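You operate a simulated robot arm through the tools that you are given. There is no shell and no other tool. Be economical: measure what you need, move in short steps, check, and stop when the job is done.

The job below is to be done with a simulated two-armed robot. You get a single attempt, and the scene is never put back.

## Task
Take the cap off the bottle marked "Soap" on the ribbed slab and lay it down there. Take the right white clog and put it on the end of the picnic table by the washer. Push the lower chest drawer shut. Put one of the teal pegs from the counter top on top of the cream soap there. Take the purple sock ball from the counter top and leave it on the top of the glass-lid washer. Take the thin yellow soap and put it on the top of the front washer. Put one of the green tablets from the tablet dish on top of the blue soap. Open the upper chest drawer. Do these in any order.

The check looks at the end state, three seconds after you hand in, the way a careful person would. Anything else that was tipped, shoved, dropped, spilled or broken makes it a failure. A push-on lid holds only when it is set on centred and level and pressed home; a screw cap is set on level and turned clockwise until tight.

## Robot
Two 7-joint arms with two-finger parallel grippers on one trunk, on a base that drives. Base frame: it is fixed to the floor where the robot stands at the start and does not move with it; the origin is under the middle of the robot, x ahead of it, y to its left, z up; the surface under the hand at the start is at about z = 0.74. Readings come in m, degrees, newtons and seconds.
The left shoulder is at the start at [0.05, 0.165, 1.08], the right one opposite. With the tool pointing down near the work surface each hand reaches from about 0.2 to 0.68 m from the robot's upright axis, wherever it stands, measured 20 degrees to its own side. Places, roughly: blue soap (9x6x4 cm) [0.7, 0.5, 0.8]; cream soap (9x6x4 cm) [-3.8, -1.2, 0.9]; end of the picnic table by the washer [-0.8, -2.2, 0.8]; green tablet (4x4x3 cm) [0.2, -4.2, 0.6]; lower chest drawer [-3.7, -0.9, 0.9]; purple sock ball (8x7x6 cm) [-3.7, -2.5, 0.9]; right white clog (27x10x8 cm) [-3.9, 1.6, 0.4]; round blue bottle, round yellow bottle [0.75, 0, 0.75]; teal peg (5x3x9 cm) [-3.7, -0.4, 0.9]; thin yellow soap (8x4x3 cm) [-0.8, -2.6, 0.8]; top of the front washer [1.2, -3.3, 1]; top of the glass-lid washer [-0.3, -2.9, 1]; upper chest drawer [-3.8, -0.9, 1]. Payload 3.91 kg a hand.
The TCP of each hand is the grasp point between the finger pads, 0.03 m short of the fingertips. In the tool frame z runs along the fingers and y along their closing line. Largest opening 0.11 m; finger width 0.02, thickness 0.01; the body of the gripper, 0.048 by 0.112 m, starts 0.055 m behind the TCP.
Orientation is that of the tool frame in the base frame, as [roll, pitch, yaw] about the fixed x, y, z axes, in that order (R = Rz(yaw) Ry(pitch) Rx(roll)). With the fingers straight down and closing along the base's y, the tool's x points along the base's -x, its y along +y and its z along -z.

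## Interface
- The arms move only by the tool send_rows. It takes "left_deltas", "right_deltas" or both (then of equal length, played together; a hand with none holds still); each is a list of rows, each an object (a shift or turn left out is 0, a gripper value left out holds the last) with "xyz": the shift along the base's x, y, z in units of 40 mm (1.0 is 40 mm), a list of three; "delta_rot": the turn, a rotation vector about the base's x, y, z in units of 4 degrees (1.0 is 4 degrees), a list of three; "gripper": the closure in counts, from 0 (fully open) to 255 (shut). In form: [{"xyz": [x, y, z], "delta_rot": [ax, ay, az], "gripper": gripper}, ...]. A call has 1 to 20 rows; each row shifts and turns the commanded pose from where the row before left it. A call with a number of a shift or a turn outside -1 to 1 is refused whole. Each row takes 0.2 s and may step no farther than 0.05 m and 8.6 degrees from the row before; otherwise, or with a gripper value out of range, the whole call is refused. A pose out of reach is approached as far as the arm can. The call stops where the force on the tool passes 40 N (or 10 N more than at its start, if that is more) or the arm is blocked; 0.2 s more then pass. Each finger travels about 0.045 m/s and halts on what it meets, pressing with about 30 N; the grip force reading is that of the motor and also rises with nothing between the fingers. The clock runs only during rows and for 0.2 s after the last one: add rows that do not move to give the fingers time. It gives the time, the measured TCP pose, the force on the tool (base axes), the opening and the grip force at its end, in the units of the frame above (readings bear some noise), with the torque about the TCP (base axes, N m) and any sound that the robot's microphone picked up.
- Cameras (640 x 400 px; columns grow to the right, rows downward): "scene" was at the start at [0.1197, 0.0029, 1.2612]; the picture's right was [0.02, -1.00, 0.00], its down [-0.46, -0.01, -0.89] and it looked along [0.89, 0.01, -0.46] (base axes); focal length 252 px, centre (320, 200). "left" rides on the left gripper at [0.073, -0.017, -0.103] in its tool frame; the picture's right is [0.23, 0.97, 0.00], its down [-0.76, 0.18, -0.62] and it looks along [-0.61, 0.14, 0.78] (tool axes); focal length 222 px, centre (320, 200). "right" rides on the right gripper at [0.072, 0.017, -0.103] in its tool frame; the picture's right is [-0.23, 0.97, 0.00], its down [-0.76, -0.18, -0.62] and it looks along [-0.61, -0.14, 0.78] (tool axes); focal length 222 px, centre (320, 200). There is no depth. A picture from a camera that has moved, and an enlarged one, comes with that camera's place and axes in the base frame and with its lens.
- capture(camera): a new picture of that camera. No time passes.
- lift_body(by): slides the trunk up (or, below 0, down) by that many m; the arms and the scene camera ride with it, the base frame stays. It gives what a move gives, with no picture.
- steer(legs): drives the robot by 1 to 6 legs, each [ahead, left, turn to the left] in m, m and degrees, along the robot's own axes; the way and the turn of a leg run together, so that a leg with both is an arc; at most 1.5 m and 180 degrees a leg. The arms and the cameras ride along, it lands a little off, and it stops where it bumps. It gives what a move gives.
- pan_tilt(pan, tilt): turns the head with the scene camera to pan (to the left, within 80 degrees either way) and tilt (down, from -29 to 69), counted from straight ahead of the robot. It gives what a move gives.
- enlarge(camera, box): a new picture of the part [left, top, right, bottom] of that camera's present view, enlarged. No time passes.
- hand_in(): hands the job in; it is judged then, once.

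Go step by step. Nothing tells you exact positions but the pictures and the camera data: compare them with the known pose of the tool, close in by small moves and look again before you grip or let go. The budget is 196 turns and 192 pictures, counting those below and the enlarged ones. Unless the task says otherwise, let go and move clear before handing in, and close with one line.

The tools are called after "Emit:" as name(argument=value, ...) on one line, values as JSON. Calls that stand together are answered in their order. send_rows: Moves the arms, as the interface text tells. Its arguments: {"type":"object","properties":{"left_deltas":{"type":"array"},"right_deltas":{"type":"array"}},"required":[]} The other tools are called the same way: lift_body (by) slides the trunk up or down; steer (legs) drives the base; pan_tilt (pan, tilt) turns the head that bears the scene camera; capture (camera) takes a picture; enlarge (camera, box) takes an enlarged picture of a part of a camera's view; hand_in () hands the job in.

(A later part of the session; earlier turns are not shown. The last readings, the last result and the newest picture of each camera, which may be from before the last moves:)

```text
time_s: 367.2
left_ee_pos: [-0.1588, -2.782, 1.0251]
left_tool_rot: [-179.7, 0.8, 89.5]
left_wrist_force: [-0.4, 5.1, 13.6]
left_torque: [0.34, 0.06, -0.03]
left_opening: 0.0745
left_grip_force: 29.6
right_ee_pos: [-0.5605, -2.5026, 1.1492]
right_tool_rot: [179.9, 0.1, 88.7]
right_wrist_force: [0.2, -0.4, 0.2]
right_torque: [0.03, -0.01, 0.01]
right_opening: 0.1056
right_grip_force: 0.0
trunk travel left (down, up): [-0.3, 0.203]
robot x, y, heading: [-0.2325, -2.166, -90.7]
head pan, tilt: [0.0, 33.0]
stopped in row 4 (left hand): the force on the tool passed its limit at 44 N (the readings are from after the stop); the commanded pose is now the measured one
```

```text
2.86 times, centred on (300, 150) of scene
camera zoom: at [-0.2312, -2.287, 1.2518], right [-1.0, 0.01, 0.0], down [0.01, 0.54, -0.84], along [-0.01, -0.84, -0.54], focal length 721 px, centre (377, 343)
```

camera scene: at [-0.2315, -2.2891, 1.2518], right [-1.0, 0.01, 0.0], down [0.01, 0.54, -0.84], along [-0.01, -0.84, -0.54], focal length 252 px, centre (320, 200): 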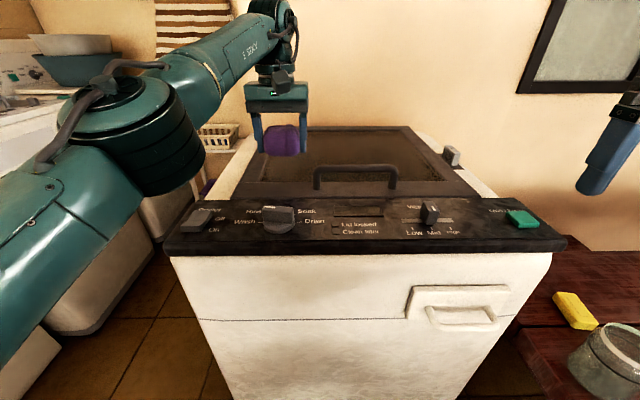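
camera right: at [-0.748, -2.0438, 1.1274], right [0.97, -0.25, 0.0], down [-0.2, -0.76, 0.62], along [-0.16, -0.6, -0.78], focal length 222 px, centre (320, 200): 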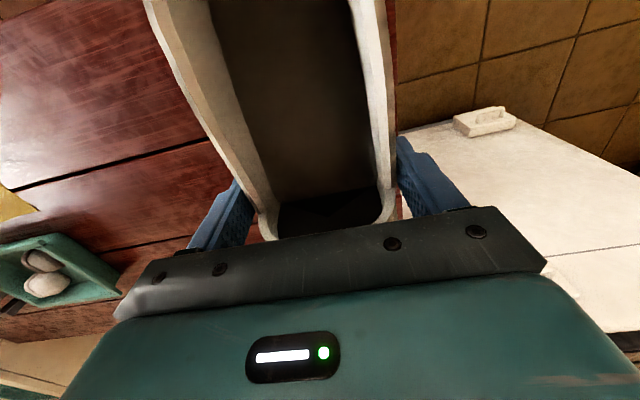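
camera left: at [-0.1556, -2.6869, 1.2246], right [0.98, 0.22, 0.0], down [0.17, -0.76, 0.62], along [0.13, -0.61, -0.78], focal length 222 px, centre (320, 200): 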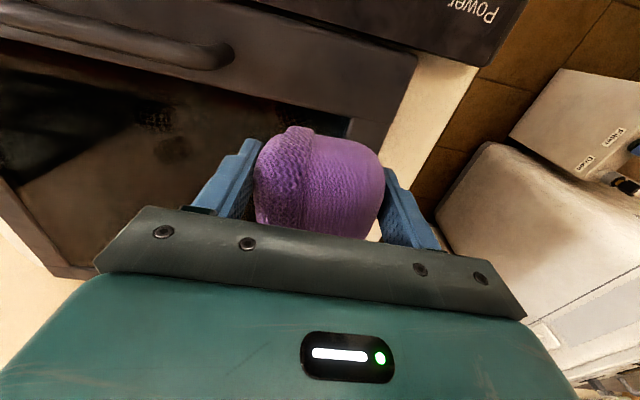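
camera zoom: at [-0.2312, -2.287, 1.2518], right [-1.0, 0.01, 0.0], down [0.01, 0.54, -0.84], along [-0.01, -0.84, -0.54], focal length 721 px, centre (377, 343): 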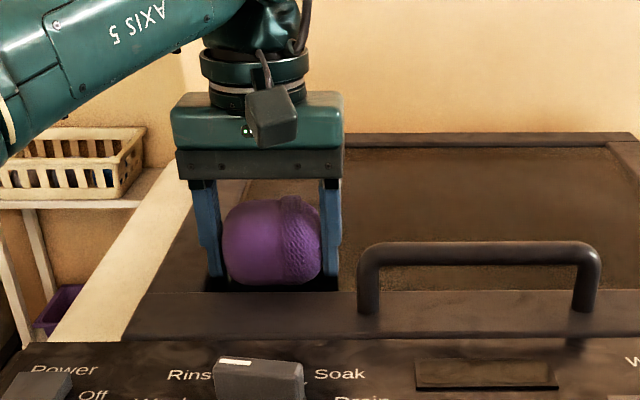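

Contact. I'll ease up 2 mm, release and rise.

Emit:
send_rows(left_deltas=[{"xyz": [0, 0, 0.06]}, {"gripper": 20}, {}, {}, {"xyz": [0, 0, 0.5]}, {"xyz": [0, 0, 1]}, {"xyz": [0, 0, 1]}, {"xyz": [0, 0.8, 0.5]}, {"xyz": [0, 1, 0]}, {"xyz": [0, 1, 0]}, {"xyz": [0.3, 1, 0]}])

Emit:
pan_tilt(pan=-20, tilt=38)

Emit:
capture(camera="scene")

Emit:
capture(camera="right")

```text
time_s: 368.9
left_ee_pos: [-0.1668, -2.7777, 1.1107]
left_tool_rot: [-179.1, 1.2, 88.3]
left_wrist_force: [-18.1, -11.2, -5.7]
left_torque: [-0.33, 0.84, -0.46]
left_opening: 0.0919
left_grip_force: 0.2
left hand out of reach, approached as far as the arm can: row 7
right_ee_pos: [-0.5635, -2.5037, 1.1478]
right_tool_rot: [179.7, -0.1, 88.5]
right_wrist_force: [0.0, 0.4, 0.0]
right_torque: [-0.01, 0.02, 0.03]
right_opening: 0.1056
right_grip_force: 0.2
trunk travel left (down, up): [-0.3, 0.203]
robot x, y, heading: [-0.231, -2.1735, -91.1]
head pan, tilt: [0.0, 33.0]
stopped in row 8 (left hand): the force on the tool passed its limit at 44 N (the readings are from after the stop); the commanded pose is now the measured one
```

```text
time_s: 369.7
left_ee_pos: [-0.1658, -2.7781, 1.1101]
left_tool_rot: [-179.3, 1.1, 88.7]
left_wrist_force: [-23.0, -8.2, -5.3]
left_torque: [-0.29, 0.99, -0.22]
left_opening: 0.0903
left_grip_force: 0.1
right_ee_pos: [-0.565, -2.504, 1.1477]
right_tool_rot: [179.8, 0.0, 88.7]
right_wrist_force: [0.1, -0.1, 0.3]
right_torque: [-0.01, 0.0, -0.02]
right_opening: 0.1054
right_grip_force: 0.1
trunk travel left (down, up): [-0.3, 0.203]
robot x, y, heading: [-0.2307, -2.1725, -90.9]
head pan, tilt: [-20.0, 38.0]
```

```text
71 pictures are left
camera scene: at [-0.2644, -2.282, 1.2439], right [-0.93, 0.36, 0.0], down [0.22, 0.58, -0.79], along [-0.28, -0.74, -0.62], focal length 252 px, centre (320, 200)
```

scene: 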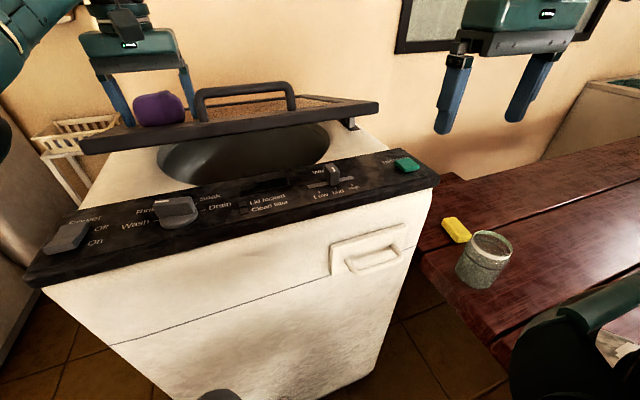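

```text
70 pictures are left
camera right: at [-0.5452, -2.4321, 1.2516], right [0.97, -0.25, 0.0], down [-0.2, -0.76, 0.62], along [-0.15, -0.6, -0.78], focal length 222 px, centre (320, 200)
```

right: 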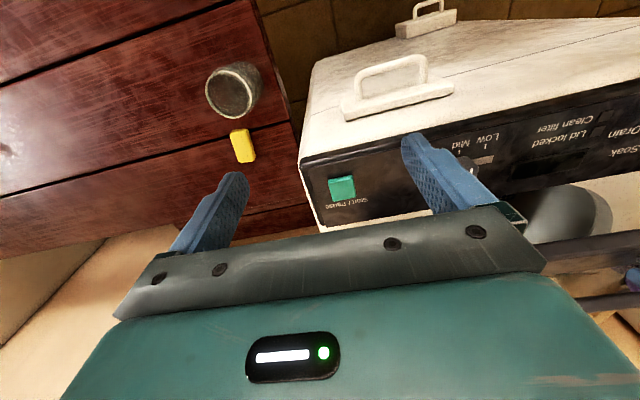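

The opened finger caught on the lid's frame and lifted the lid. I'll lower back down the same way so the lid settles, then narrow the fingers and come out.

Emit:
send_rows(left_deltas=[{"xyz": [0.05, 0, -0.4]}, {"xyz": [0.03, 0, -0.4]}, {"xyz": [0.03, 0, -0.4]}, {"xyz": [0.03, 0, -0.4]}, {"xyz": [0.02, -0.05, -0.25]}, {}])

Emit:
capture(camera="scene")

```text
time_s: 370.6
left_ee_pos: [-0.1667, -2.7703, 1.0592]
left_tool_rot: [-178.8, 0.4, 87.9]
left_wrist_force: [-14.9, 11.2, -3.5]
left_torque: [0.35, 0.64, 0.71]
left_opening: 0.0934
left_grip_force: 0.1
right_ee_pos: [-0.5634, -2.502, 1.1482]
right_tool_rot: [179.8, 0.1, 88.7]
right_wrist_force: [0.7, -0.5, 0.0]
right_torque: [-0.03, 0.0, 0.02]
right_opening: 0.1056
right_grip_force: 0.1
trunk travel left (down, up): [-0.3, 0.203]
robot x, y, heading: [-0.2305, -2.1716, -91.1]
head pan, tilt: [-20.0, 38.0]
stopped in row 4 (left hand): the force on the tool passed its limit at 41 N (the readings are from after the stop); the commanded pose is now the measured one
```

```text
69 pictures are left
camera scene: at [-0.2629, -2.2793, 1.2441], right [-0.93, 0.36, 0.0], down [0.22, 0.57, -0.79], along [-0.28, -0.74, -0.62], focal length 252 px, centre (320, 200)
```

scene: 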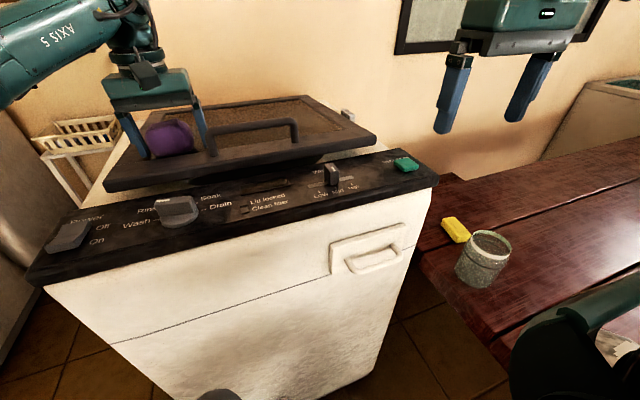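

Emit:
send_rows(left_deltas=[{"xyz": [0, 0.15, -0.2]}, {"xyz": [0, 0.05, -0.25]}, {"xyz": [0, 0.03, -0.25]}, {}])

Emit:
enlarge(camera="scene", box=[80, 50, 400, 250])

```text
time_s: 371.6
left_ee_pos: [-0.1643, -2.7666, 1.0303]
left_tool_rot: [-178.7, 1.0, 88.3]
left_wrist_force: [-24.3, -22.1, -1.4]
left_torque: [-0.67, 0.82, -1.02]
left_opening: 0.0899
left_grip_force: 0.1
right_ee_pos: [-0.5642, -2.5057, 1.1479]
right_tool_rot: [179.7, -0.3, 88.8]
right_wrist_force: [0.0, 0.6, -1.3]
right_torque: [0.03, 0.01, 0.02]
right_opening: 0.1055
right_grip_force: 0.0
trunk travel left (down, up): [-0.3, 0.203]
robot x, y, heading: [-0.232, -2.171, -91.0]
head pan, tilt: [-20.0, 38.0]
```

```text
2.00 times, centred on (240, 150) of scene
camera zoom: at [-0.2643, -2.2828, 1.2438], right [-0.93, 0.36, 0.0], down [0.22, 0.58, -0.79], along [-0.28, -0.73, -0.62], focal length 504 px, centre (480, 300)
```

zoom: 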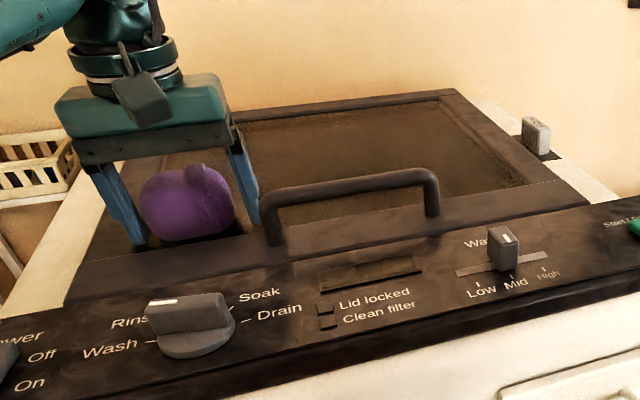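

The lid is down. Now I'll narrow the fingers to just wider than the sock and check.

Emit:
send_rows(left_deltas=[{"gripper": 66}, {}, {}])

Emit:
enlarge(camera="scene", box=[80, 50, 400, 250])

Emit:
capture(camera="left")

```text
time_s: 372.4
left_ee_pos: [-0.1595, -2.7641, 1.031]
left_tool_rot: [-179.0, 0.6, 88.5]
left_wrist_force: [-0.1, -0.3, 0.9]
left_torque: [-0.01, 0.04, 0.0]
left_opening: 0.0816
left_grip_force: 0.1
right_ee_pos: [-0.5608, -2.5029, 1.148]
right_tool_rot: [180.0, 0.0, 88.7]
right_wrist_force: [-0.3, 0.5, -0.6]
right_torque: [0.02, 0.03, -0.01]
right_opening: 0.1057
right_grip_force: 0.1
trunk travel left (down, up): [-0.3, 0.203]
robot x, y, heading: [-0.2322, -2.1707, -90.8]
head pan, tilt: [-20.0, 38.0]
```

```text
2.00 times, centred on (240, 150) of scene
camera zoom: at [-0.261, -2.2802, 1.2442], right [-0.93, 0.36, 0.0], down [0.22, 0.58, -0.79], along [-0.28, -0.74, -0.62], focal length 504 px, centre (480, 300)
```

zoom: 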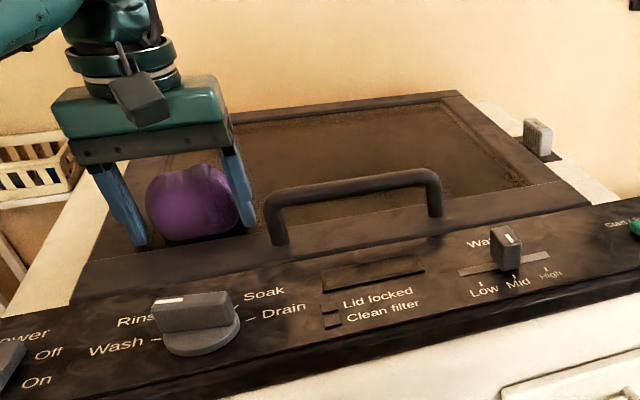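

```text
66 pictures are left
camera left: at [-0.1722, -2.6891, 1.135], right [0.98, 0.2, -0.02], down [0.17, -0.76, 0.63], along [0.11, -0.62, -0.78], focal length 222 px, centre (320, 200)
```

left: 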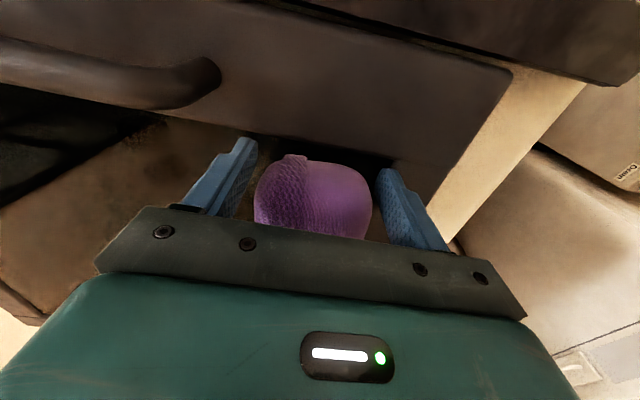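

Forces are zero and the sock is free. I'll shift 2–3 mm off the frame and lift slowly to confirm the lid stays put.

Emit:
send_rows(left_deltas=[{"xyz": [-0.05, -0.1, 0.05]}, {"xyz": [0, 0, 0.2]}, {"xyz": [0, 0, 0.3]}, {"xyz": [0, 0, 0.3]}, {}])

Emit:
enlarge(camera="scene", box=[80, 50, 400, 250])

```text
time_s: 373.6
left_ee_pos: [-0.1636, -2.7664, 1.0654]
left_tool_rot: [-179.0, 0.7, 88.4]
left_wrist_force: [0.1, -0.7, 0.4]
left_torque: [0.01, -0.02, 0.03]
left_opening: 0.0814
left_grip_force: 0.1
right_ee_pos: [-0.5619, -2.5027, 1.1477]
right_tool_rot: [179.9, 0.0, 88.7]
right_wrist_force: [-0.4, 0.5, 0.5]
right_torque: [-0.01, 0.03, 0.01]
right_opening: 0.1056
right_grip_force: 0.0
trunk travel left (down, up): [-0.3, 0.203]
robot x, y, heading: [-0.2298, -2.1731, -91.0]
head pan, tilt: [-20.0, 38.0]
```

```text
2.00 times, centred on (240, 150) of scene
camera zoom: at [-0.2615, -2.2803, 1.2442], right [-0.93, 0.36, 0.0], down [0.22, 0.58, -0.79], along [-0.28, -0.74, -0.62], focal length 504 px, centre (480, 300)
```

zoom: 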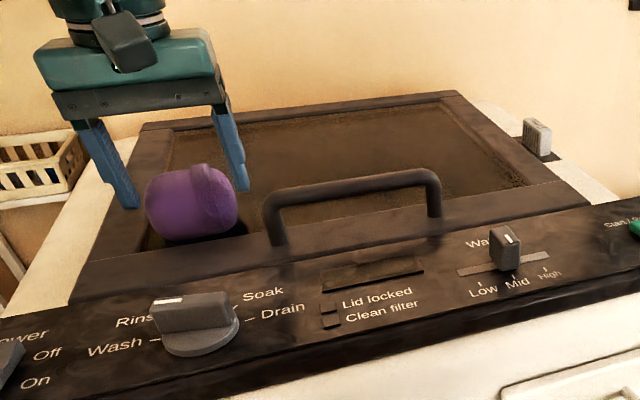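

The sock rests in the lid and the lid is shut. Next is the yellow soap at about (-0.786, -2.612). I'll retract the left hand and reposition the base, turned a little to the right.

Emit:
send_rows(left_deltas=[{"xyz": [0, 0, 0.8]}, {"xyz": [0, 0.5, 0.8]}, {"xyz": [0, 1, 0]}, {"xyz": [0, 1, 0]}, {"xyz": [0.2, 0.9, 0]}, {"xyz": [0.3, 0.9, 0]}, {"xyz": [0.3, 0.9, 0]}], right_deltas=[{"xyz": [0, 0.5, 0]}, {"xyz": [0, 0.5, 0]}, {}, {}, {}, {}, {}])

Emit:
steer(legs=[[-0.05, 0, 0], [0, -0.11, 0], [0, 0, -30]])

Emit:
capture(camera="scene")

```text
time_s: 375.2
left_ee_pos: [-0.1276, -2.5585, 1.127]
left_tool_rot: [-178.9, 0.6, 88.5]
left_wrist_force: [0.0, 0.0, 0.7]
left_torque: [0.0, -0.06, 0.02]
left_opening: 0.0815
left_grip_force: 0.1
right_ee_pos: [-0.5619, -2.4619, 1.147]
right_tool_rot: [-180.0, -0.1, 88.7]
right_wrist_force: [-0.6, -0.2, 0.9]
right_torque: [0.0, -0.01, 0.03]
right_opening: 0.1058
right_grip_force: 0.1
trunk travel left (down, up): [-0.3, 0.203]
robot x, y, heading: [-0.2268, -2.1694, -91.0]
head pan, tilt: [-20.0, 38.0]
```

```text
time_s: 378.9
left_ee_pos: [-0.4509, -2.5039, 1.1287]
left_tool_rot: [-178.9, 0.6, 58.0]
left_wrist_force: [0.7, -0.2, -1.1]
left_torque: [0.0, 0.05, 0.01]
left_opening: 0.0819
left_grip_force: 0.0
right_ee_pos: [-0.7756, -2.2018, 1.1488]
right_tool_rot: [180.0, 0.0, 58.5]
right_wrist_force: [0.1, -0.1, 0.3]
right_torque: [-0.01, 0.01, 0.0]
right_opening: 0.1057
right_grip_force: 0.1
trunk travel left (down, up): [-0.3, 0.203]
robot x, y, heading: [-0.3414, -2.1197, -121.4]
head pan, tilt: [-20.0, 38.0]
```

```text
64 pictures are left
camera scene: at [-0.4243, -2.1969, 1.2442], right [-0.63, 0.78, 0.0], down [0.48, 0.39, -0.79], along [-0.61, -0.49, -0.62], focal length 252 px, centre (320, 200)
```

scene: 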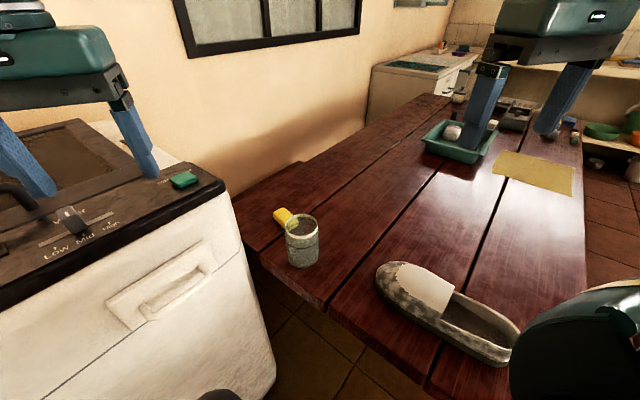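

Soap is within reach for the right hand. I'll rotate that hand about 142° clockwise so its camera points away from the glass, then go above the soap.

Emit:
send_rows(right_deltas=[{"delta_rot": [0, 0, -1]}, {"delta_rot": [0, 0, -1]}, {"delta_rot": [0, 0, -1]}, {"delta_rot": [0, 0, -1]}, {"delta_rot": [0, 0, -1]}, {"delta_rot": [0, 0, -1]}, {"delta_rot": [0, 0, -1]}, {"delta_rot": [0, 0, -1]}, {"delta_rot": [0, 0, -1]}, {"delta_rot": [0, 0, -1]}, {"delta_rot": [0, 0, -1]}, {"delta_rot": [0, 0, -1]}, {"delta_rot": [0, 0, -1]}, {"delta_rot": [0, 0, -1]}, {"delta_rot": [0, 0, -1]}, {"delta_rot": [0, 0, -1]}, {"delta_rot": [0, 0, -1]}, {"delta_rot": [0, 0, -1]}, {"delta_rot": [0, 0, -1]}, {"delta_rot": [0, 0, -1]}])

Emit:
send_rows(right_deltas=[{"xyz": [0, -0.8, -0.5], "delta_rot": [0, 0, -1]}, {"xyz": [0, -0.8, -0.5], "delta_rot": [0, 0, -1]}, {"xyz": [0, -0.8, -0.5], "delta_rot": [0, 0, -1]}, {"xyz": [0, -0.8, -0.5], "delta_rot": [0, 0, -1]}, {"xyz": [0, -0.8, -0.5], "delta_rot": [0, 0, -1]}, {"xyz": [0, -0.8, 0], "delta_rot": [0, 0, -1]}, {"xyz": [0, -0.8, 0], "delta_rot": [0, 0, -1]}, {"xyz": [0, -0.8, 0], "delta_rot": [0, 0, -1]}, {"xyz": [0, -0.8, 0], "delta_rot": [0, 0, -1]}, {"xyz": [0, -0.8, 0], "delta_rot": [0, 0, -1]}, {"xyz": [-0.2, -0.8, 0], "delta_rot": [0, 0, -1]}, {"xyz": [-0.2, -0.8, 0], "delta_rot": [0, 0, -1]}, {"delta_rot": [0, 0, -1]}, {"delta_rot": [0, 0, -1]}, {"delta_rot": [0, 0, -1]}])

Emit:
capture(camera="right")

Emit:
capture(camera="scene")

```text
time_s: 383.1
left_ee_pos: [-0.4504, -2.5051, 1.1287]
left_tool_rot: [-179.1, 0.6, 58.0]
left_wrist_force: [0.0, -0.1, -0.3]
left_torque: [-0.02, 0.0, 0.02]
left_opening: 0.0815
left_grip_force: 0.1
right_ee_pos: [-0.7752, -2.2016, 1.1487]
right_tool_rot: [180.0, -0.1, -21.8]
right_wrist_force: [-0.2, -0.1, -0.4]
right_torque: [0.02, 0.01, 0.0]
right_opening: 0.1058
right_grip_force: 0.0
trunk travel left (down, up): [-0.3, 0.203]
robot x, y, heading: [-0.3393, -2.1174, -121.1]
head pan, tilt: [-20.0, 38.0]
```

```text
time_s: 386.3
left_ee_pos: [-0.4506, -2.5046, 1.1288]
left_tool_rot: [-178.9, 0.6, 58.0]
left_wrist_force: [-0.1, -0.3, -0.5]
left_torque: [-0.02, 0.03, 0.0]
left_opening: 0.0816
left_grip_force: 0.2
right_ee_pos: [-0.7907, -2.5864, 1.0493]
right_tool_rot: [-180.0, 0.0, -81.7]
right_wrist_force: [-0.1, 0.1, -0.4]
right_torque: [-0.01, -0.03, -0.01]
right_opening: 0.1059
right_grip_force: 0.1
trunk travel left (down, up): [-0.3, 0.203]
robot x, y, heading: [-0.3435, -2.1186, -121.3]
head pan, tilt: [-20.0, 38.0]
```

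```text
63 pictures are left
camera right: at [-0.7962, -2.6602, 1.1525], right [-1.0, 0.08, 0.0], down [0.07, 0.78, 0.62], along [0.05, 0.62, -0.78], focal length 222 px, centre (320, 200)
```

right: 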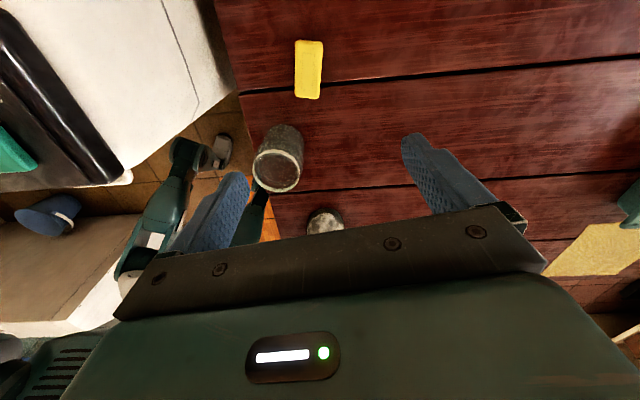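

```text
62 pictures are left
camera scene: at [-0.4242, -2.197, 1.2442], right [-0.63, 0.78, 0.0], down [0.48, 0.39, -0.79], along [-0.61, -0.49, -0.62], focal length 252 px, centre (320, 200)
```

scene: 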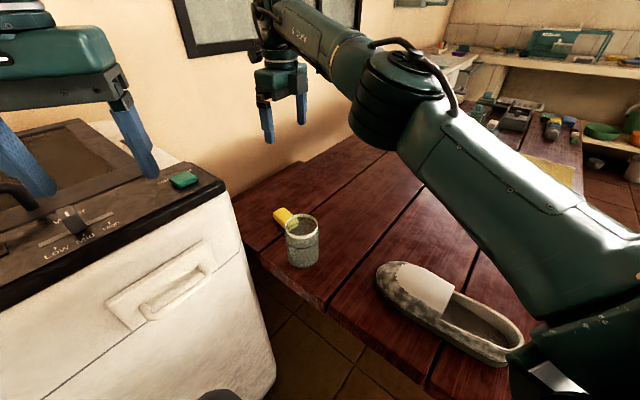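

Refined soap position: (-0.777, -2.607), long axis nearly along y. I'll rotate 16° more, centre, and lower most of the way.

Emit:
send_rows(right_deltas=[{"xyz": [0.1, -0.2, 0], "delta_rot": [0, 0, -1]}, {"xyz": [0.12, -0.2, 0], "delta_rot": [0, 0, -1]}, {"xyz": [0.12, -0.2, 0], "delta_rot": [0, 0, -1]}, {"delta_rot": [0, 0, -1]}, {"xyz": [0, 0, -1], "gripper": 60}, {"xyz": [0, 0, -1]}, {"xyz": [0, 0, -1]}, {"xyz": [0, 0, -1]}, {"xyz": [0, 0, -1]}, {"xyz": [0, 0, -1]}, {}])

Emit:
capture(camera="right")

Emit:
enlarge(camera="scene", box=[210, 140, 370, 280])

```text
time_s: 388.7
left_ee_pos: [-0.4505, -2.5033, 1.1286]
left_tool_rot: [-178.9, 0.6, 58.1]
left_wrist_force: [0.7, 0.3, 0.9]
left_torque: [-0.01, 0.02, 0.02]
left_opening: 0.0814
left_grip_force: 0.1
right_ee_pos: [-0.7715, -2.5964, 0.806]
right_tool_rot: [180.0, 0.0, -97.6]
right_wrist_force: [-0.2, -0.4, 1.0]
right_torque: [0.02, 0.02, -0.01]
right_opening: 0.0843
right_grip_force: 0.1
right hand out of reach, approached as far as the arm can: row 1, 2, 3
trunk travel left (down, up): [-0.3, 0.203]
robot x, y, heading: [-0.3429, -2.1197, -121.5]
head pan, tilt: [-20.0, 38.0]
```

```text
61 pictures are left
camera right: at [-0.7969, -2.6658, 0.9097], right [-0.94, 0.35, 0.0], down [0.28, 0.73, 0.62], along [0.22, 0.58, -0.78], focal length 222 px, centre (320, 200)
```

right: 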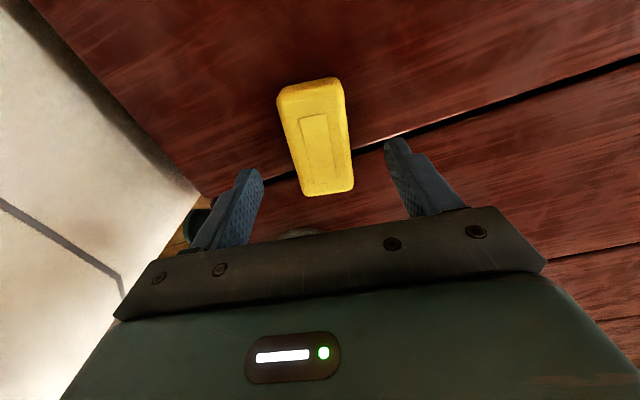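

```text
2.86 times, centred on (290, 210) of scene
camera zoom: at [-0.4242, -2.197, 1.2442], right [-0.63, 0.78, 0.0], down [0.48, 0.39, -0.79], along [-0.61, -0.49, -0.62], focal length 721 px, centre (406, 171)
```

zoom: 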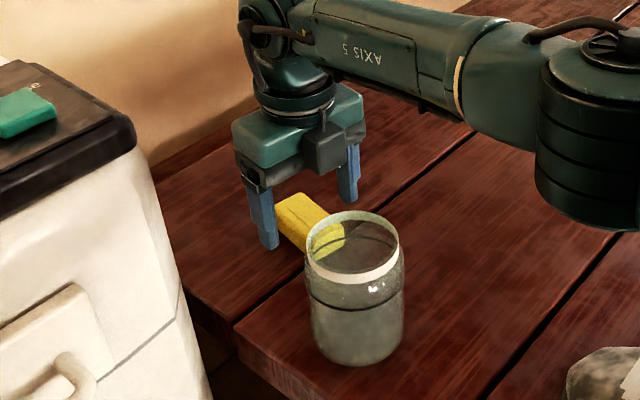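

Well aligned. I'll shift 1 cm, lower to the table and grip.

Emit:
send_rows(right_deltas=[{"xyz": [0, -0.25, -0.5]}, {"xyz": [0, 0, -0.5]}, {"gripper": 255}, {}, {}, {}, {}])

Emit:
capture(camera="right")

```text
time_s: 389.3
left_ee_pos: [-0.4485, -2.5027, 1.1289]
left_tool_rot: [-178.9, 0.7, 58.0]
left_wrist_force: [-0.4, 0.9, 0.4]
left_torque: [0.0, -0.02, 0.01]
left_opening: 0.0816
left_grip_force: 0.1
right_ee_pos: [-0.7736, -2.6063, 0.7806]
right_tool_rot: [-180.0, -0.9, -97.6]
right_wrist_force: [2.3, 5.3, 5.8]
right_torque: [-0.3, 0.13, -0.01]
right_opening: 0.0706
right_grip_force: 8.0
trunk travel left (down, up): [-0.3, 0.203]
robot x, y, heading: [-0.3408, -2.121, -121.3]
head pan, tilt: [-20.0, 38.0]
stopped in row 3 (right hand): the force on the tool passed its limit at 43 N (the readings are from after the stop); the commanded pose is now the measured one
```

```text
59 pictures are left
camera right: at [-0.7981, -2.6747, 0.8851], right [-0.93, 0.36, 0.0], down [0.28, 0.74, 0.61], along [0.22, 0.57, -0.79], focal length 222 px, centre (320, 200)
```

right: 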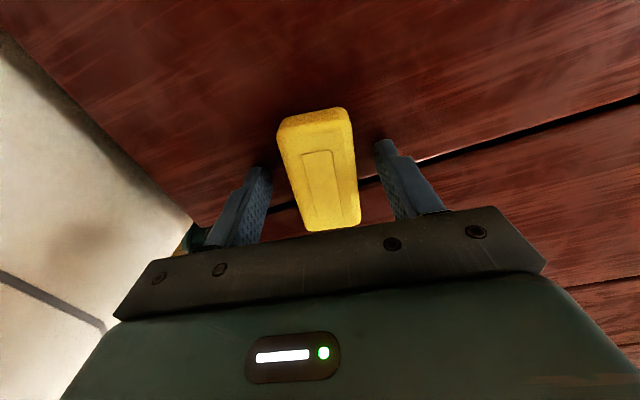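

Fingertips touched the table (z about 0.75). I'll rise 2 mm and close on the soap.

Emit:
send_rows(right_deltas=[{"xyz": [0, 0, 0.06]}, {"gripper": 255}, {}, {}, {}, {}, {"xyz": [0, 0, 0.5]}, {"xyz": [0, 0, 1]}])

Emit:
capture(camera="right")

```text
time_s: 391.1
left_ee_pos: [-0.4502, -2.5043, 1.1275]
left_tool_rot: [-179.0, 0.6, 57.9]
left_wrist_force: [-0.6, 0.8, -0.5]
left_torque: [0.04, 0.01, 0.05]
left_opening: 0.0816
left_grip_force: 0.1
right_ee_pos: [-0.7731, -2.6087, 0.8371]
right_tool_rot: [-180.0, -0.7, -97.8]
right_wrist_force: [0.4, -0.2, -1.0]
right_torque: [0.02, 0.02, -0.04]
right_opening: 0.0395
right_grip_force: 30.0
trunk travel left (down, up): [-0.3, 0.203]
robot x, y, heading: [-0.3342, -2.1198, -121.3]
head pan, tilt: [-20.0, 38.0]
```

```text
58 pictures are left
camera right: at [-0.7976, -2.677, 0.9418], right [-0.93, 0.36, 0.0], down [0.28, 0.74, 0.61], along [0.22, 0.57, -0.79], focal length 222 px, centre (320, 200)
```

right: 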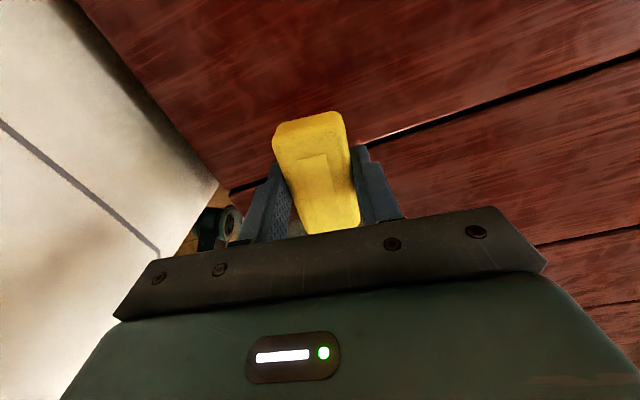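

The soap is held. I'll raise it, back off and turn to look toward the other washers.

Emit:
send_rows(right_deltas=[{"xyz": [0, 0, 1]}, {"xyz": [0, 0, 1]}, {"xyz": [0, 0, 1]}, {"xyz": [0, 0, 1]}, {"xyz": [0, 0, 1]}, {"xyz": [0, 0, 1]}, {"xyz": [0, 0, 1]}, {"xyz": [0.5, 0.8, 0]}, {"xyz": [0.5, 0.8, 0]}, {"xyz": [0.5, 0.8, 0]}, {"xyz": [0.5, 0.8, 0]}, {"xyz": [0.3, 0.8, 0]}, {"xyz": [0, 0.8, 0]}])

Emit:
steer(legs=[[-0.25, 0, 0], [0, 0, 75]])

Emit:
pan_tilt(pan=0, tilt=22)

Emit:
capture(camera="scene")

```text
time_s: 393.9
left_ee_pos: [-0.45, -2.504, 1.1282]
left_tool_rot: [-179.0, 0.6, 58.0]
left_wrist_force: [-0.2, 0.2, 0.0]
left_torque: [-0.01, 0.01, 0.04]
left_opening: 0.0817
left_grip_force: 0.1
right_ee_pos: [-0.6724, -2.3846, 1.1128]
right_tool_rot: [-179.9, -0.7, -97.7]
right_wrist_force: [0.8, -0.4, -0.9]
right_torque: [0.07, 0.0, 0.01]
right_opening: 0.0396
right_grip_force: 29.7
right hand out of reach, approached as far as the arm can: row 5, 6, 7
trunk travel left (down, up): [-0.3, 0.203]
robot x, y, heading: [-0.3396, -2.1202, -121.3]
head pan, tilt: [-20.0, 38.0]
```

```text
time_s: 399.0
left_ee_pos: [0.1351, -2.1076, 1.1281]
left_tool_rot: [-179.1, 0.5, 134.2]
left_wrist_force: [0.5, -0.4, 0.4]
left_torque: [0.05, 0.03, 0.03]
left_opening: 0.0815
left_grip_force: 0.0
right_ee_pos: [-0.0345, -2.2952, 1.1116]
right_tool_rot: [-179.9, -0.7, -21.5]
right_wrist_force: [0.1, 0.5, 0.0]
right_torque: [0.02, -0.03, 0.03]
right_opening: 0.0394
right_grip_force: 29.9
trunk travel left (down, up): [-0.3, 0.203]
robot x, y, heading: [-0.2129, -1.9102, -45.1]
head pan, tilt: [-20.0, 38.0]
```

```text
time_s: 399.8
left_ee_pos: [0.1357, -2.1073, 1.1279]
left_tool_rot: [-179.0, 0.7, 134.1]
left_wrist_force: [-0.5, -0.3, 0.6]
left_torque: [0.0, 0.0, 0.01]
left_opening: 0.0813
left_grip_force: 0.1
right_ee_pos: [-0.0336, -2.2947, 1.1129]
right_tool_rot: [-180.0, -0.7, -21.5]
right_wrist_force: [-0.1, -0.4, -0.4]
right_torque: [0.0, 0.0, 0.0]
right_opening: 0.0394
right_grip_force: 29.8
trunk travel left (down, up): [-0.3, 0.203]
robot x, y, heading: [-0.2121, -1.905, -45.2]
head pan, tilt: [0.0, 22.0]
```

```text
57 pictures are left
camera scene: at [-0.1274, -1.9939, 1.2693], right [-0.71, -0.71, 0.0], down [-0.26, 0.27, -0.93], along [0.65, -0.66, -0.38], focal length 252 px, centre (320, 200)
```

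scene: 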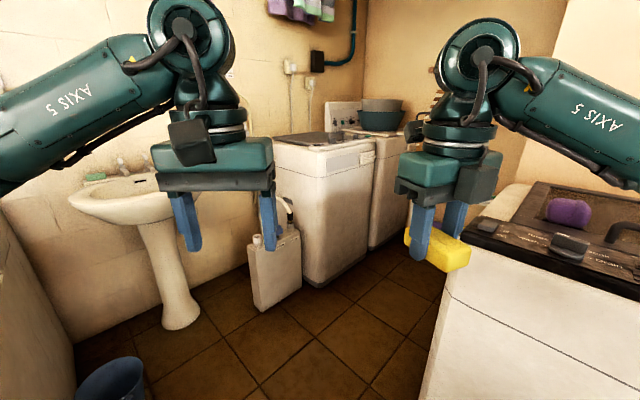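

I see the front washer (dark lid) with its front at x about 0.9, top near (1.2, -3.3). I'll drive round the glass-lid washer and face it.

Emit:
steer(legs=[[0.78, 0.15, 0], [0, 0, 45], [0, -0.9, 0]])

Emit:
pan_tilt(pan=-10, tilt=30)

Emit:
capture(camera="scene")

```text
time_s: 414.1
left_ee_pos: [0.8367, -3.1545, 1.1282]
left_tool_rot: [-179.0, 0.6, 179.9]
left_wrist_force: [-0.4, -0.5, 0.2]
left_torque: [-0.03, -0.03, -0.01]
left_opening: 0.0815
left_grip_force: 0.1
right_ee_pos: [0.8539, -3.4063, 1.1121]
right_tool_rot: [-180.0, -0.7, 24.1]
right_wrist_force: [-0.3, 0.3, -0.9]
right_torque: [0.02, 0.0, 0.01]
right_opening: 0.0396
right_grip_force: 30.4
trunk travel left (down, up): [-0.3, 0.203]
robot x, y, heading: [0.4509, -3.2636, 0.4]
head pan, tilt: [0.0, 22.0]
```

```text
time_s: 414.8
left_ee_pos: [0.8368, -3.1556, 1.1273]
left_tool_rot: [-179.1, 0.6, -179.9]
left_wrist_force: [-0.2, -0.9, -0.4]
left_torque: [0.01, -0.01, -0.03]
left_opening: 0.0814
left_grip_force: 0.0
right_ee_pos: [0.854, -3.4058, 1.1135]
right_tool_rot: [-179.9, -0.7, 24.2]
right_wrist_force: [0.7, -0.4, -1.2]
right_torque: [0.0, 0.0, 0.03]
right_opening: 0.0394
right_grip_force: 30.1
trunk travel left (down, up): [-0.3, 0.203]
robot x, y, heading: [0.452, -3.2675, 0.7]
head pan, tilt: [-10.0, 30.0]
```

```text
56 pictures are left
camera scene: at [0.5701, -3.2781, 1.2566], right [-0.16, -0.99, 0.0], down [-0.49, 0.08, -0.87], along [0.85, -0.14, -0.5], focal length 252 px, centre (320, 200)
```

scene: 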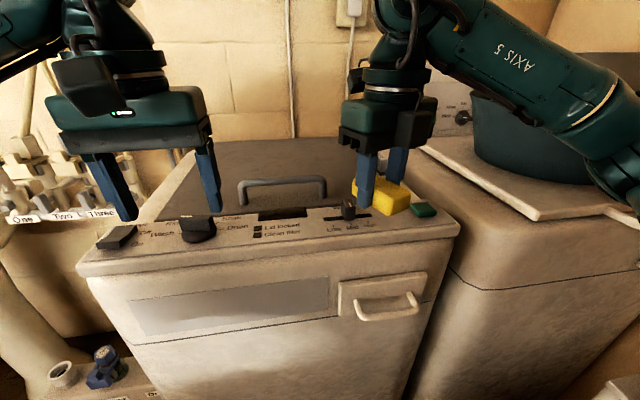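

The front washer is right ahead. I'll go in 10 cm and bring the soap above its lid, behind the handle on the right.

Emit:
steer(legs=[[0.1, 0, 0]])

Emit:
send_rows(right_deltas=[{"xyz": [0.9, 0.1, 0]}, {"xyz": [0.9, 0.1, 0]}, {"xyz": [0.9, 0.1, 0]}, {"xyz": [0.9, 0.1, 0]}, {"xyz": [0.9, 0.1, 0]}, {"xyz": [0.6, 0.1, 0]}, {"xyz": [0, 0, -0.6]}, {}])

Emit:
capture(camera="scene")

```text
time_s: 416.0
left_ee_pos: [0.9386, -3.1533, 1.1275]
left_tool_rot: [-179.1, 0.5, 179.9]
left_wrist_force: [-0.3, -0.6, -0.2]
left_torque: [-0.02, 0.01, 0.02]
left_opening: 0.0814
left_grip_force: 0.2
right_ee_pos: [0.9555, -3.4053, 1.1122]
right_tool_rot: [-179.9, -0.7, 24.2]
right_wrist_force: [-0.6, 0.0, -1.1]
right_torque: [0.02, 0.07, 0.0]
right_opening: 0.0397
right_grip_force: 30.2
trunk travel left (down, up): [-0.3, 0.203]
robot x, y, heading: [0.5546, -3.263, 0.8]
head pan, tilt: [-10.0, 30.0]
```

```text
time_s: 417.8
left_ee_pos: [0.9382, -3.1537, 1.129]
left_tool_rot: [-178.9, 0.5, 179.8]
left_wrist_force: [0.1, -0.3, 0.1]
left_torque: [0.03, 0.02, 0.0]
left_opening: 0.0814
left_grip_force: 0.2
right_ee_pos: [1.1596, -3.3793, 1.0907]
right_tool_rot: [-179.9, -0.8, 24.3]
right_wrist_force: [0.0, 0.4, -0.9]
right_torque: [0.0, 0.0, -0.01]
right_opening: 0.0396
right_grip_force: 29.9
trunk travel left (down, up): [-0.3, 0.203]
robot x, y, heading: [0.5544, -3.266, 0.7]
head pan, tilt: [-10.0, 30.0]
```

```text
55 pictures are left
camera scene: at [0.6707, -3.2769, 1.2566], right [-0.16, -0.99, 0.0], down [-0.49, 0.08, -0.87], along [0.85, -0.14, -0.5], focal length 252 px, centre (320, 200)
```

scene: 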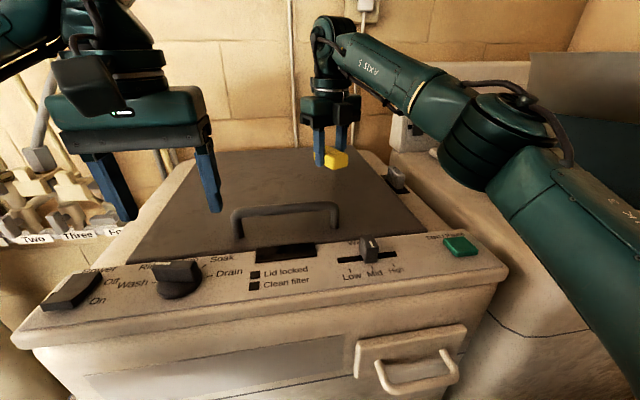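

Emit:
send_rows(right_deltas=[{"xyz": [0, 0, -0.6]}, {"xyz": [0, 0, -0.5]}, {"xyz": [0, 0, -0.1]}, {"xyz": [0, 0, -0.1]}, {"xyz": [0, 0, -0.1]}, {"xyz": [0, 0, -0.1]}, {}])

Emit:
enlarge(camera="scene", box=[240, 80, 400, 220])

```text
time_s: 418.9
left_ee_pos: [0.938, -3.154, 1.1273]
left_tool_rot: [-178.9, 0.6, 179.9]
left_wrist_force: [-0.2, 0.3, -0.3]
left_torque: [-0.02, 0.05, -0.01]
left_opening: 0.0817
left_grip_force: 0.1
right_ee_pos: [1.1598, -3.3808, 1.0462]
right_tool_rot: [180.0, -1.9, 24.3]
right_wrist_force: [1.1, -0.3, 11.8]
right_torque: [-0.23, 0.07, 0.09]
right_opening: 0.0394
right_grip_force: 30.0
trunk travel left (down, up): [-0.3, 0.203]
robot x, y, heading: [0.5521, -3.2625, 0.6]
head pan, tilt: [-10.0, 30.0]
stopped in row 5 (right hand): the force on the tool passed its limit at 44 N (the readings are from after the stop); the commanded pose is now the measured one
```

```text
2.86 times, centred on (320, 150) of scene
camera zoom: at [0.6702, -3.2769, 1.2565], right [-0.16, -0.99, 0.0], down [-0.49, 0.08, -0.87], along [0.85, -0.14, -0.5], focal length 721 px, centre (320, 343)
```

zoom: 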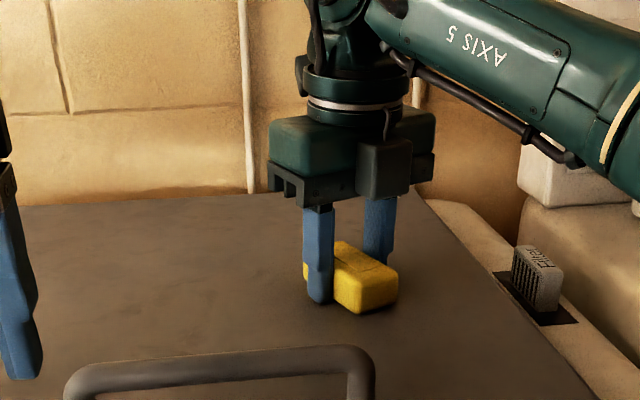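

Contact on the lid. I'll ease up, open slightly, and rise.

Emit:
send_rows(right_deltas=[{"xyz": [0, 0, 0.04]}, {"gripper": 120}, {}, {}, {"xyz": [0, 0, 0.4]}, {"xyz": [0, 0, 1]}, {"xyz": [0, 0, 0.8]}, {}])

Emit:
capture(camera="scene")

```text
time_s: 420.7
left_ee_pos: [0.9374, -3.1553, 1.129]
left_tool_rot: [-179.0, 0.6, 179.9]
left_wrist_force: [-0.9, 0.1, 0.2]
left_torque: [0.03, -0.01, -0.02]
left_opening: 0.0814
left_grip_force: 0.0
right_ee_pos: [1.1594, -3.383, 1.1317]
right_tool_rot: [-179.9, -1.6, 24.2]
right_wrist_force: [-0.5, 0.2, 0.0]
right_torque: [0.05, 0.0, 0.02]
right_opening: 0.0582
right_grip_force: 0.1
trunk travel left (down, up): [-0.3, 0.203]
robot x, y, heading: [0.553, -3.2655, 0.6]
head pan, tilt: [-10.0, 30.0]
```

```text
53 pictures are left
camera scene: at [0.671, -3.2774, 1.2565], right [-0.16, -0.99, 0.0], down [-0.49, 0.08, -0.87], along [0.85, -0.14, -0.5], focal length 252 px, centre (320, 200)
```

scene: 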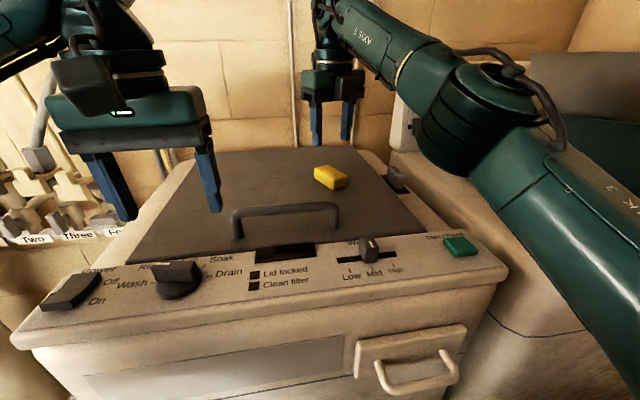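

The yellow soap lies on the front washer's lid. I'll retract the right hand, then back up and turn right to find the tablet dish near (0.2, -4.2).

Emit:
send_rows(right_deltas=[{"xyz": [-0.9, 0.2, 0]}, {"xyz": [-0.9, 0.2, 0]}, {"xyz": [-0.9, 0.2, 0]}, {"xyz": [-0.9, 0.2, 0]}, {"xyz": [-0.9, 0, 0]}, {"xyz": [-0.9, 0, 0]}, {"xyz": [-0.9, 0, 0]}])

Emit:
steer(legs=[[-0.12, 0, 0], [0, 0, -90]])

Emit:
capture(camera="scene")

```text
time_s: 422.3
left_ee_pos: [0.9372, -3.1536, 1.128]
left_tool_rot: [-178.9, 0.6, 179.9]
left_wrist_force: [-0.9, -0.2, 0.3]
left_torque: [0.0, -0.01, -0.03]
left_opening: 0.0816
left_grip_force: 0.0
right_ee_pos: [0.9088, -3.3483, 1.1318]
right_tool_rot: [-179.9, -1.7, 24.2]
right_wrist_force: [0.6, -0.3, 0.2]
right_torque: [0.03, 0.03, 0.01]
right_opening: 0.058
right_grip_force: 0.1
trunk travel left (down, up): [-0.3, 0.203]
robot x, y, heading: [0.5536, -3.2666, 0.2]
head pan, tilt: [-10.0, 30.0]
```

```text
time_s: 427.3
left_ee_pos: [0.5535, -3.6462, 1.1286]
left_tool_rot: [-179.0, 0.5, 91.7]
left_wrist_force: [0.0, -0.5, 0.6]
left_torque: [-0.05, 0.02, 0.02]
left_opening: 0.0815
left_grip_force: 0.0
right_ee_pos: [0.3593, -3.6232, 1.1329]
right_tool_rot: [-179.9, -1.6, -64.0]
right_wrist_force: [0.4, 0.3, 0.4]
right_torque: [-0.03, 0.01, 0.04]
right_opening: 0.0583
right_grip_force: 0.2
trunk travel left (down, up): [-0.3, 0.203]
robot x, y, heading: [0.4311, -3.2648, -87.6]
head pan, tilt: [-10.0, 30.0]
```

```text
52 pictures are left
camera scene: at [0.4199, -3.3827, 1.2565], right [-0.99, 0.13, 0.0], down [0.07, 0.5, -0.87], along [-0.11, -0.86, -0.5], focal length 252 px, centre (320, 200)
```

scene: 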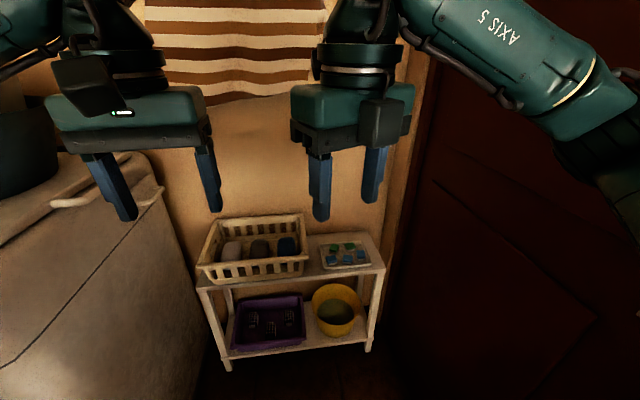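

The tablet dish is on the little stand at about (0.236, -4.085). I'll drive ahead 0.3 m and lower the trunk.

Emit:
steer(legs=[[0.3, 0.02, 0]])

Emit:
send_rows(right_deltas=[{"xyz": [-0.3, 0.8, 0]}, {"xyz": [-0.3, 0.8, 0]}, {"xyz": [0, 0.8, 0]}], left_deltas=[{"gripper": 0}, {}, {}])

Emit:
lift_body(by=-0.2)

Emit:
pan_tilt(pan=-10, tilt=42)

Emit:
capture(camera="scene")

```text
time_s: 429.4
left_ee_pos: [0.5882, -3.9478, 1.1276]
left_tool_rot: [-178.9, 0.6, 91.9]
left_wrist_force: [0.1, 0.4, -0.6]
left_torque: [0.05, 0.0, 0.01]
left_opening: 0.0815
left_grip_force: 0.0
right_ee_pos: [0.3928, -3.9248, 1.132]
right_tool_rot: [-179.8, -1.6, -64.0]
right_wrist_force: [1.4, 0.1, -0.4]
right_torque: [0.01, -0.03, -0.01]
right_opening: 0.0583
right_grip_force: 0.0
trunk travel left (down, up): [-0.3, 0.203]
robot x, y, heading: [0.4623, -3.5695, -87.5]
head pan, tilt: [-10.0, 30.0]
```

```text
time_s: 430.1
left_ee_pos: [0.5885, -3.9463, 1.1275]
left_tool_rot: [-178.9, 0.6, 91.8]
left_wrist_force: [-0.2, -0.9, 0.6]
left_torque: [0.0, -0.01, -0.03]
left_opening: 0.1098
left_grip_force: 0.0
right_ee_pos: [0.3692, -3.8268, 1.1333]
right_tool_rot: [-179.9, -1.7, -63.8]
right_wrist_force: [0.0, 0.3, 0.2]
right_torque: [0.01, 0.0, 0.0]
right_opening: 0.0582
right_grip_force: 0.1
trunk travel left (down, up): [-0.3, 0.203]
robot x, y, heading: [0.4655, -3.5683, -87.6]
head pan, tilt: [-10.0, 30.0]
```

```text
time_s: 431.9
left_ee_pos: [0.576, -3.919, 1.0154]
left_tool_rot: [180.0, 12.0, 91.3]
left_wrist_force: [-0.4, 0.3, 0.3]
left_torque: [0.02, -0.04, -0.01]
left_opening: 0.1103
left_grip_force: 0.2
right_ee_pos: [0.3601, -3.8172, 0.9564]
right_tool_rot: [-179.7, -2.7, -63.7]
right_wrist_force: [0.1, 0.6, 0.0]
right_torque: [0.02, -0.02, -0.01]
right_opening: 0.0582
right_grip_force: 0.1
trunk travel left (down, up): [-0.123, 0.38]
robot x, y, heading: [0.465, -3.5648, -87.3]
head pan, tilt: [-10.0, 30.0]
stopped: the arm was blocked; the commanded pose is now the measured one
```

```text
time_s: 432.6
left_ee_pos: [0.5771, -3.9216, 1.0181]
left_tool_rot: [-179.8, 11.7, 91.5]
left_wrist_force: [-0.3, -0.2, 0.2]
left_torque: [-0.03, -0.02, -0.02]
left_opening: 0.1102
left_grip_force: 0.1
right_ee_pos: [0.36, -3.8175, 0.9584]
right_tool_rot: [-179.7, -2.8, -63.9]
right_wrist_force: [0.3, 0.5, -0.1]
right_torque: [0.0, -0.04, 0.02]
right_opening: 0.058
right_grip_force: 0.0
trunk travel left (down, up): [-0.123, 0.38]
robot x, y, heading: [0.4622, -3.564, -87.4]
head pan, tilt: [-10.0, 42.0]
```

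```text
51 pictures are left
camera scene: at [0.4446, -3.6651, 1.063], right [-0.99, 0.13, -0.01], down [0.1, 0.65, -0.75], along [-0.09, -0.75, -0.66], focal length 252 px, centre (320, 200)
```

scene: 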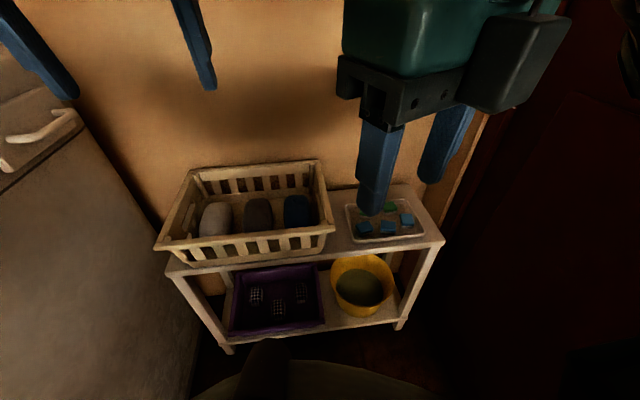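

The left forearm met the neighbouring washer while the trunk went down, so I'll raise 8 cm again. The right hand is free, so I'll use it and bring it above the dish.

Emit:
lift_body(by=0.08)

Emit:
send_rows(right_deltas=[{"xyz": [-0.5, -0.8, 0], "delta_rot": [0, 0.3, 0]}, {"xyz": [-0.5, -0.8, 0], "delta_rot": [0, 0.3, 0]}, {"xyz": [-0.5, -0.8, 0]}, {"xyz": [-0.5, -0.8, 0]}, {"xyz": [-0.5, -0.8, -0.5]}, {"xyz": [-0.5, -0.8, -0.5]}, {"xyz": [-0.2, -0.7, -0.5]}, {"xyz": [0, -0.7, -0.7]}, {"xyz": [0, 0, -0.9]}, {"xyz": [0, 0, -0.9]}, {"xyz": [0, 0, -0.9]}], left_deltas=[{"xyz": [-0.3, 0, 0.5]}, {"xyz": [-0.3, 0, 0.5]}, {"xyz": [-0.3, 0, 0.5]}, {"xyz": [0, 0, 0.5]}, {}, {}, {}, {}, {}, {}, {}])

Emit:
capture(camera="right")

```text
time_s: 433.8
left_ee_pos: [0.5862, -3.9327, 1.0846]
left_tool_rot: [-179.1, 10.0, 91.6]
left_wrist_force: [0.0, -0.1, -0.6]
left_torque: [-0.04, -0.02, -0.03]
left_opening: 0.1098
left_grip_force: 0.0
right_ee_pos: [0.3692, -3.8262, 1.0361]
right_tool_rot: [-179.8, -1.6, -63.8]
right_wrist_force: [0.0, 0.3, 0.2]
right_torque: [0.0, 0.01, 0.02]
right_opening: 0.0583
right_grip_force: 0.1
trunk travel left (down, up): [-0.203, 0.3]
robot x, y, heading: [0.4651, -3.569, -87.5]
head pan, tilt: [-10.0, 42.0]
```

```text
time_s: 436.2
left_ee_pos: [0.5512, -3.9337, 1.166]
left_tool_rot: [-179.2, 10.0, 91.6]
left_wrist_force: [0.6, 0.1, -0.6]
left_torque: [0.01, 0.01, -0.02]
left_opening: 0.1102
left_grip_force: 0.0
right_ee_pos: [0.2415, -4.0755, 0.8387]
right_tool_rot: [177.9, -0.6, -63.7]
right_wrist_force: [-0.2, 0.0, -0.4]
right_torque: [0.0, 0.03, 0.03]
right_opening: 0.0582
right_grip_force: 0.0
trunk travel left (down, up): [-0.203, 0.3]
robot x, y, heading: [0.4646, -3.5653, -87.2]
head pan, tilt: [-10.0, 42.0]
```

```text
50 pictures are left
camera right: at [0.2619, -4.1442, 0.9438], right [-0.97, -0.23, 0.03], down [-0.16, 0.78, 0.61], along [-0.16, 0.59, -0.79], focal length 222 px, centre (320, 200)
```

right: 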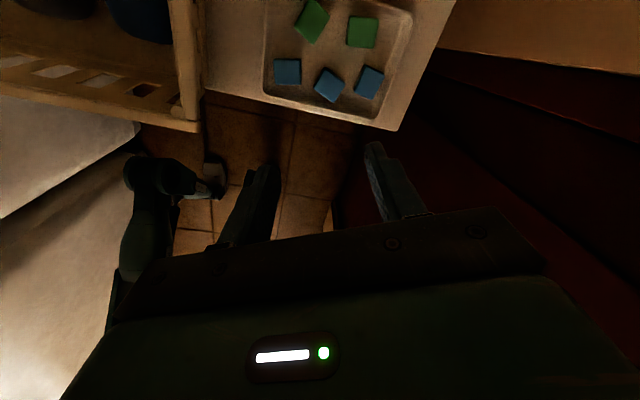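

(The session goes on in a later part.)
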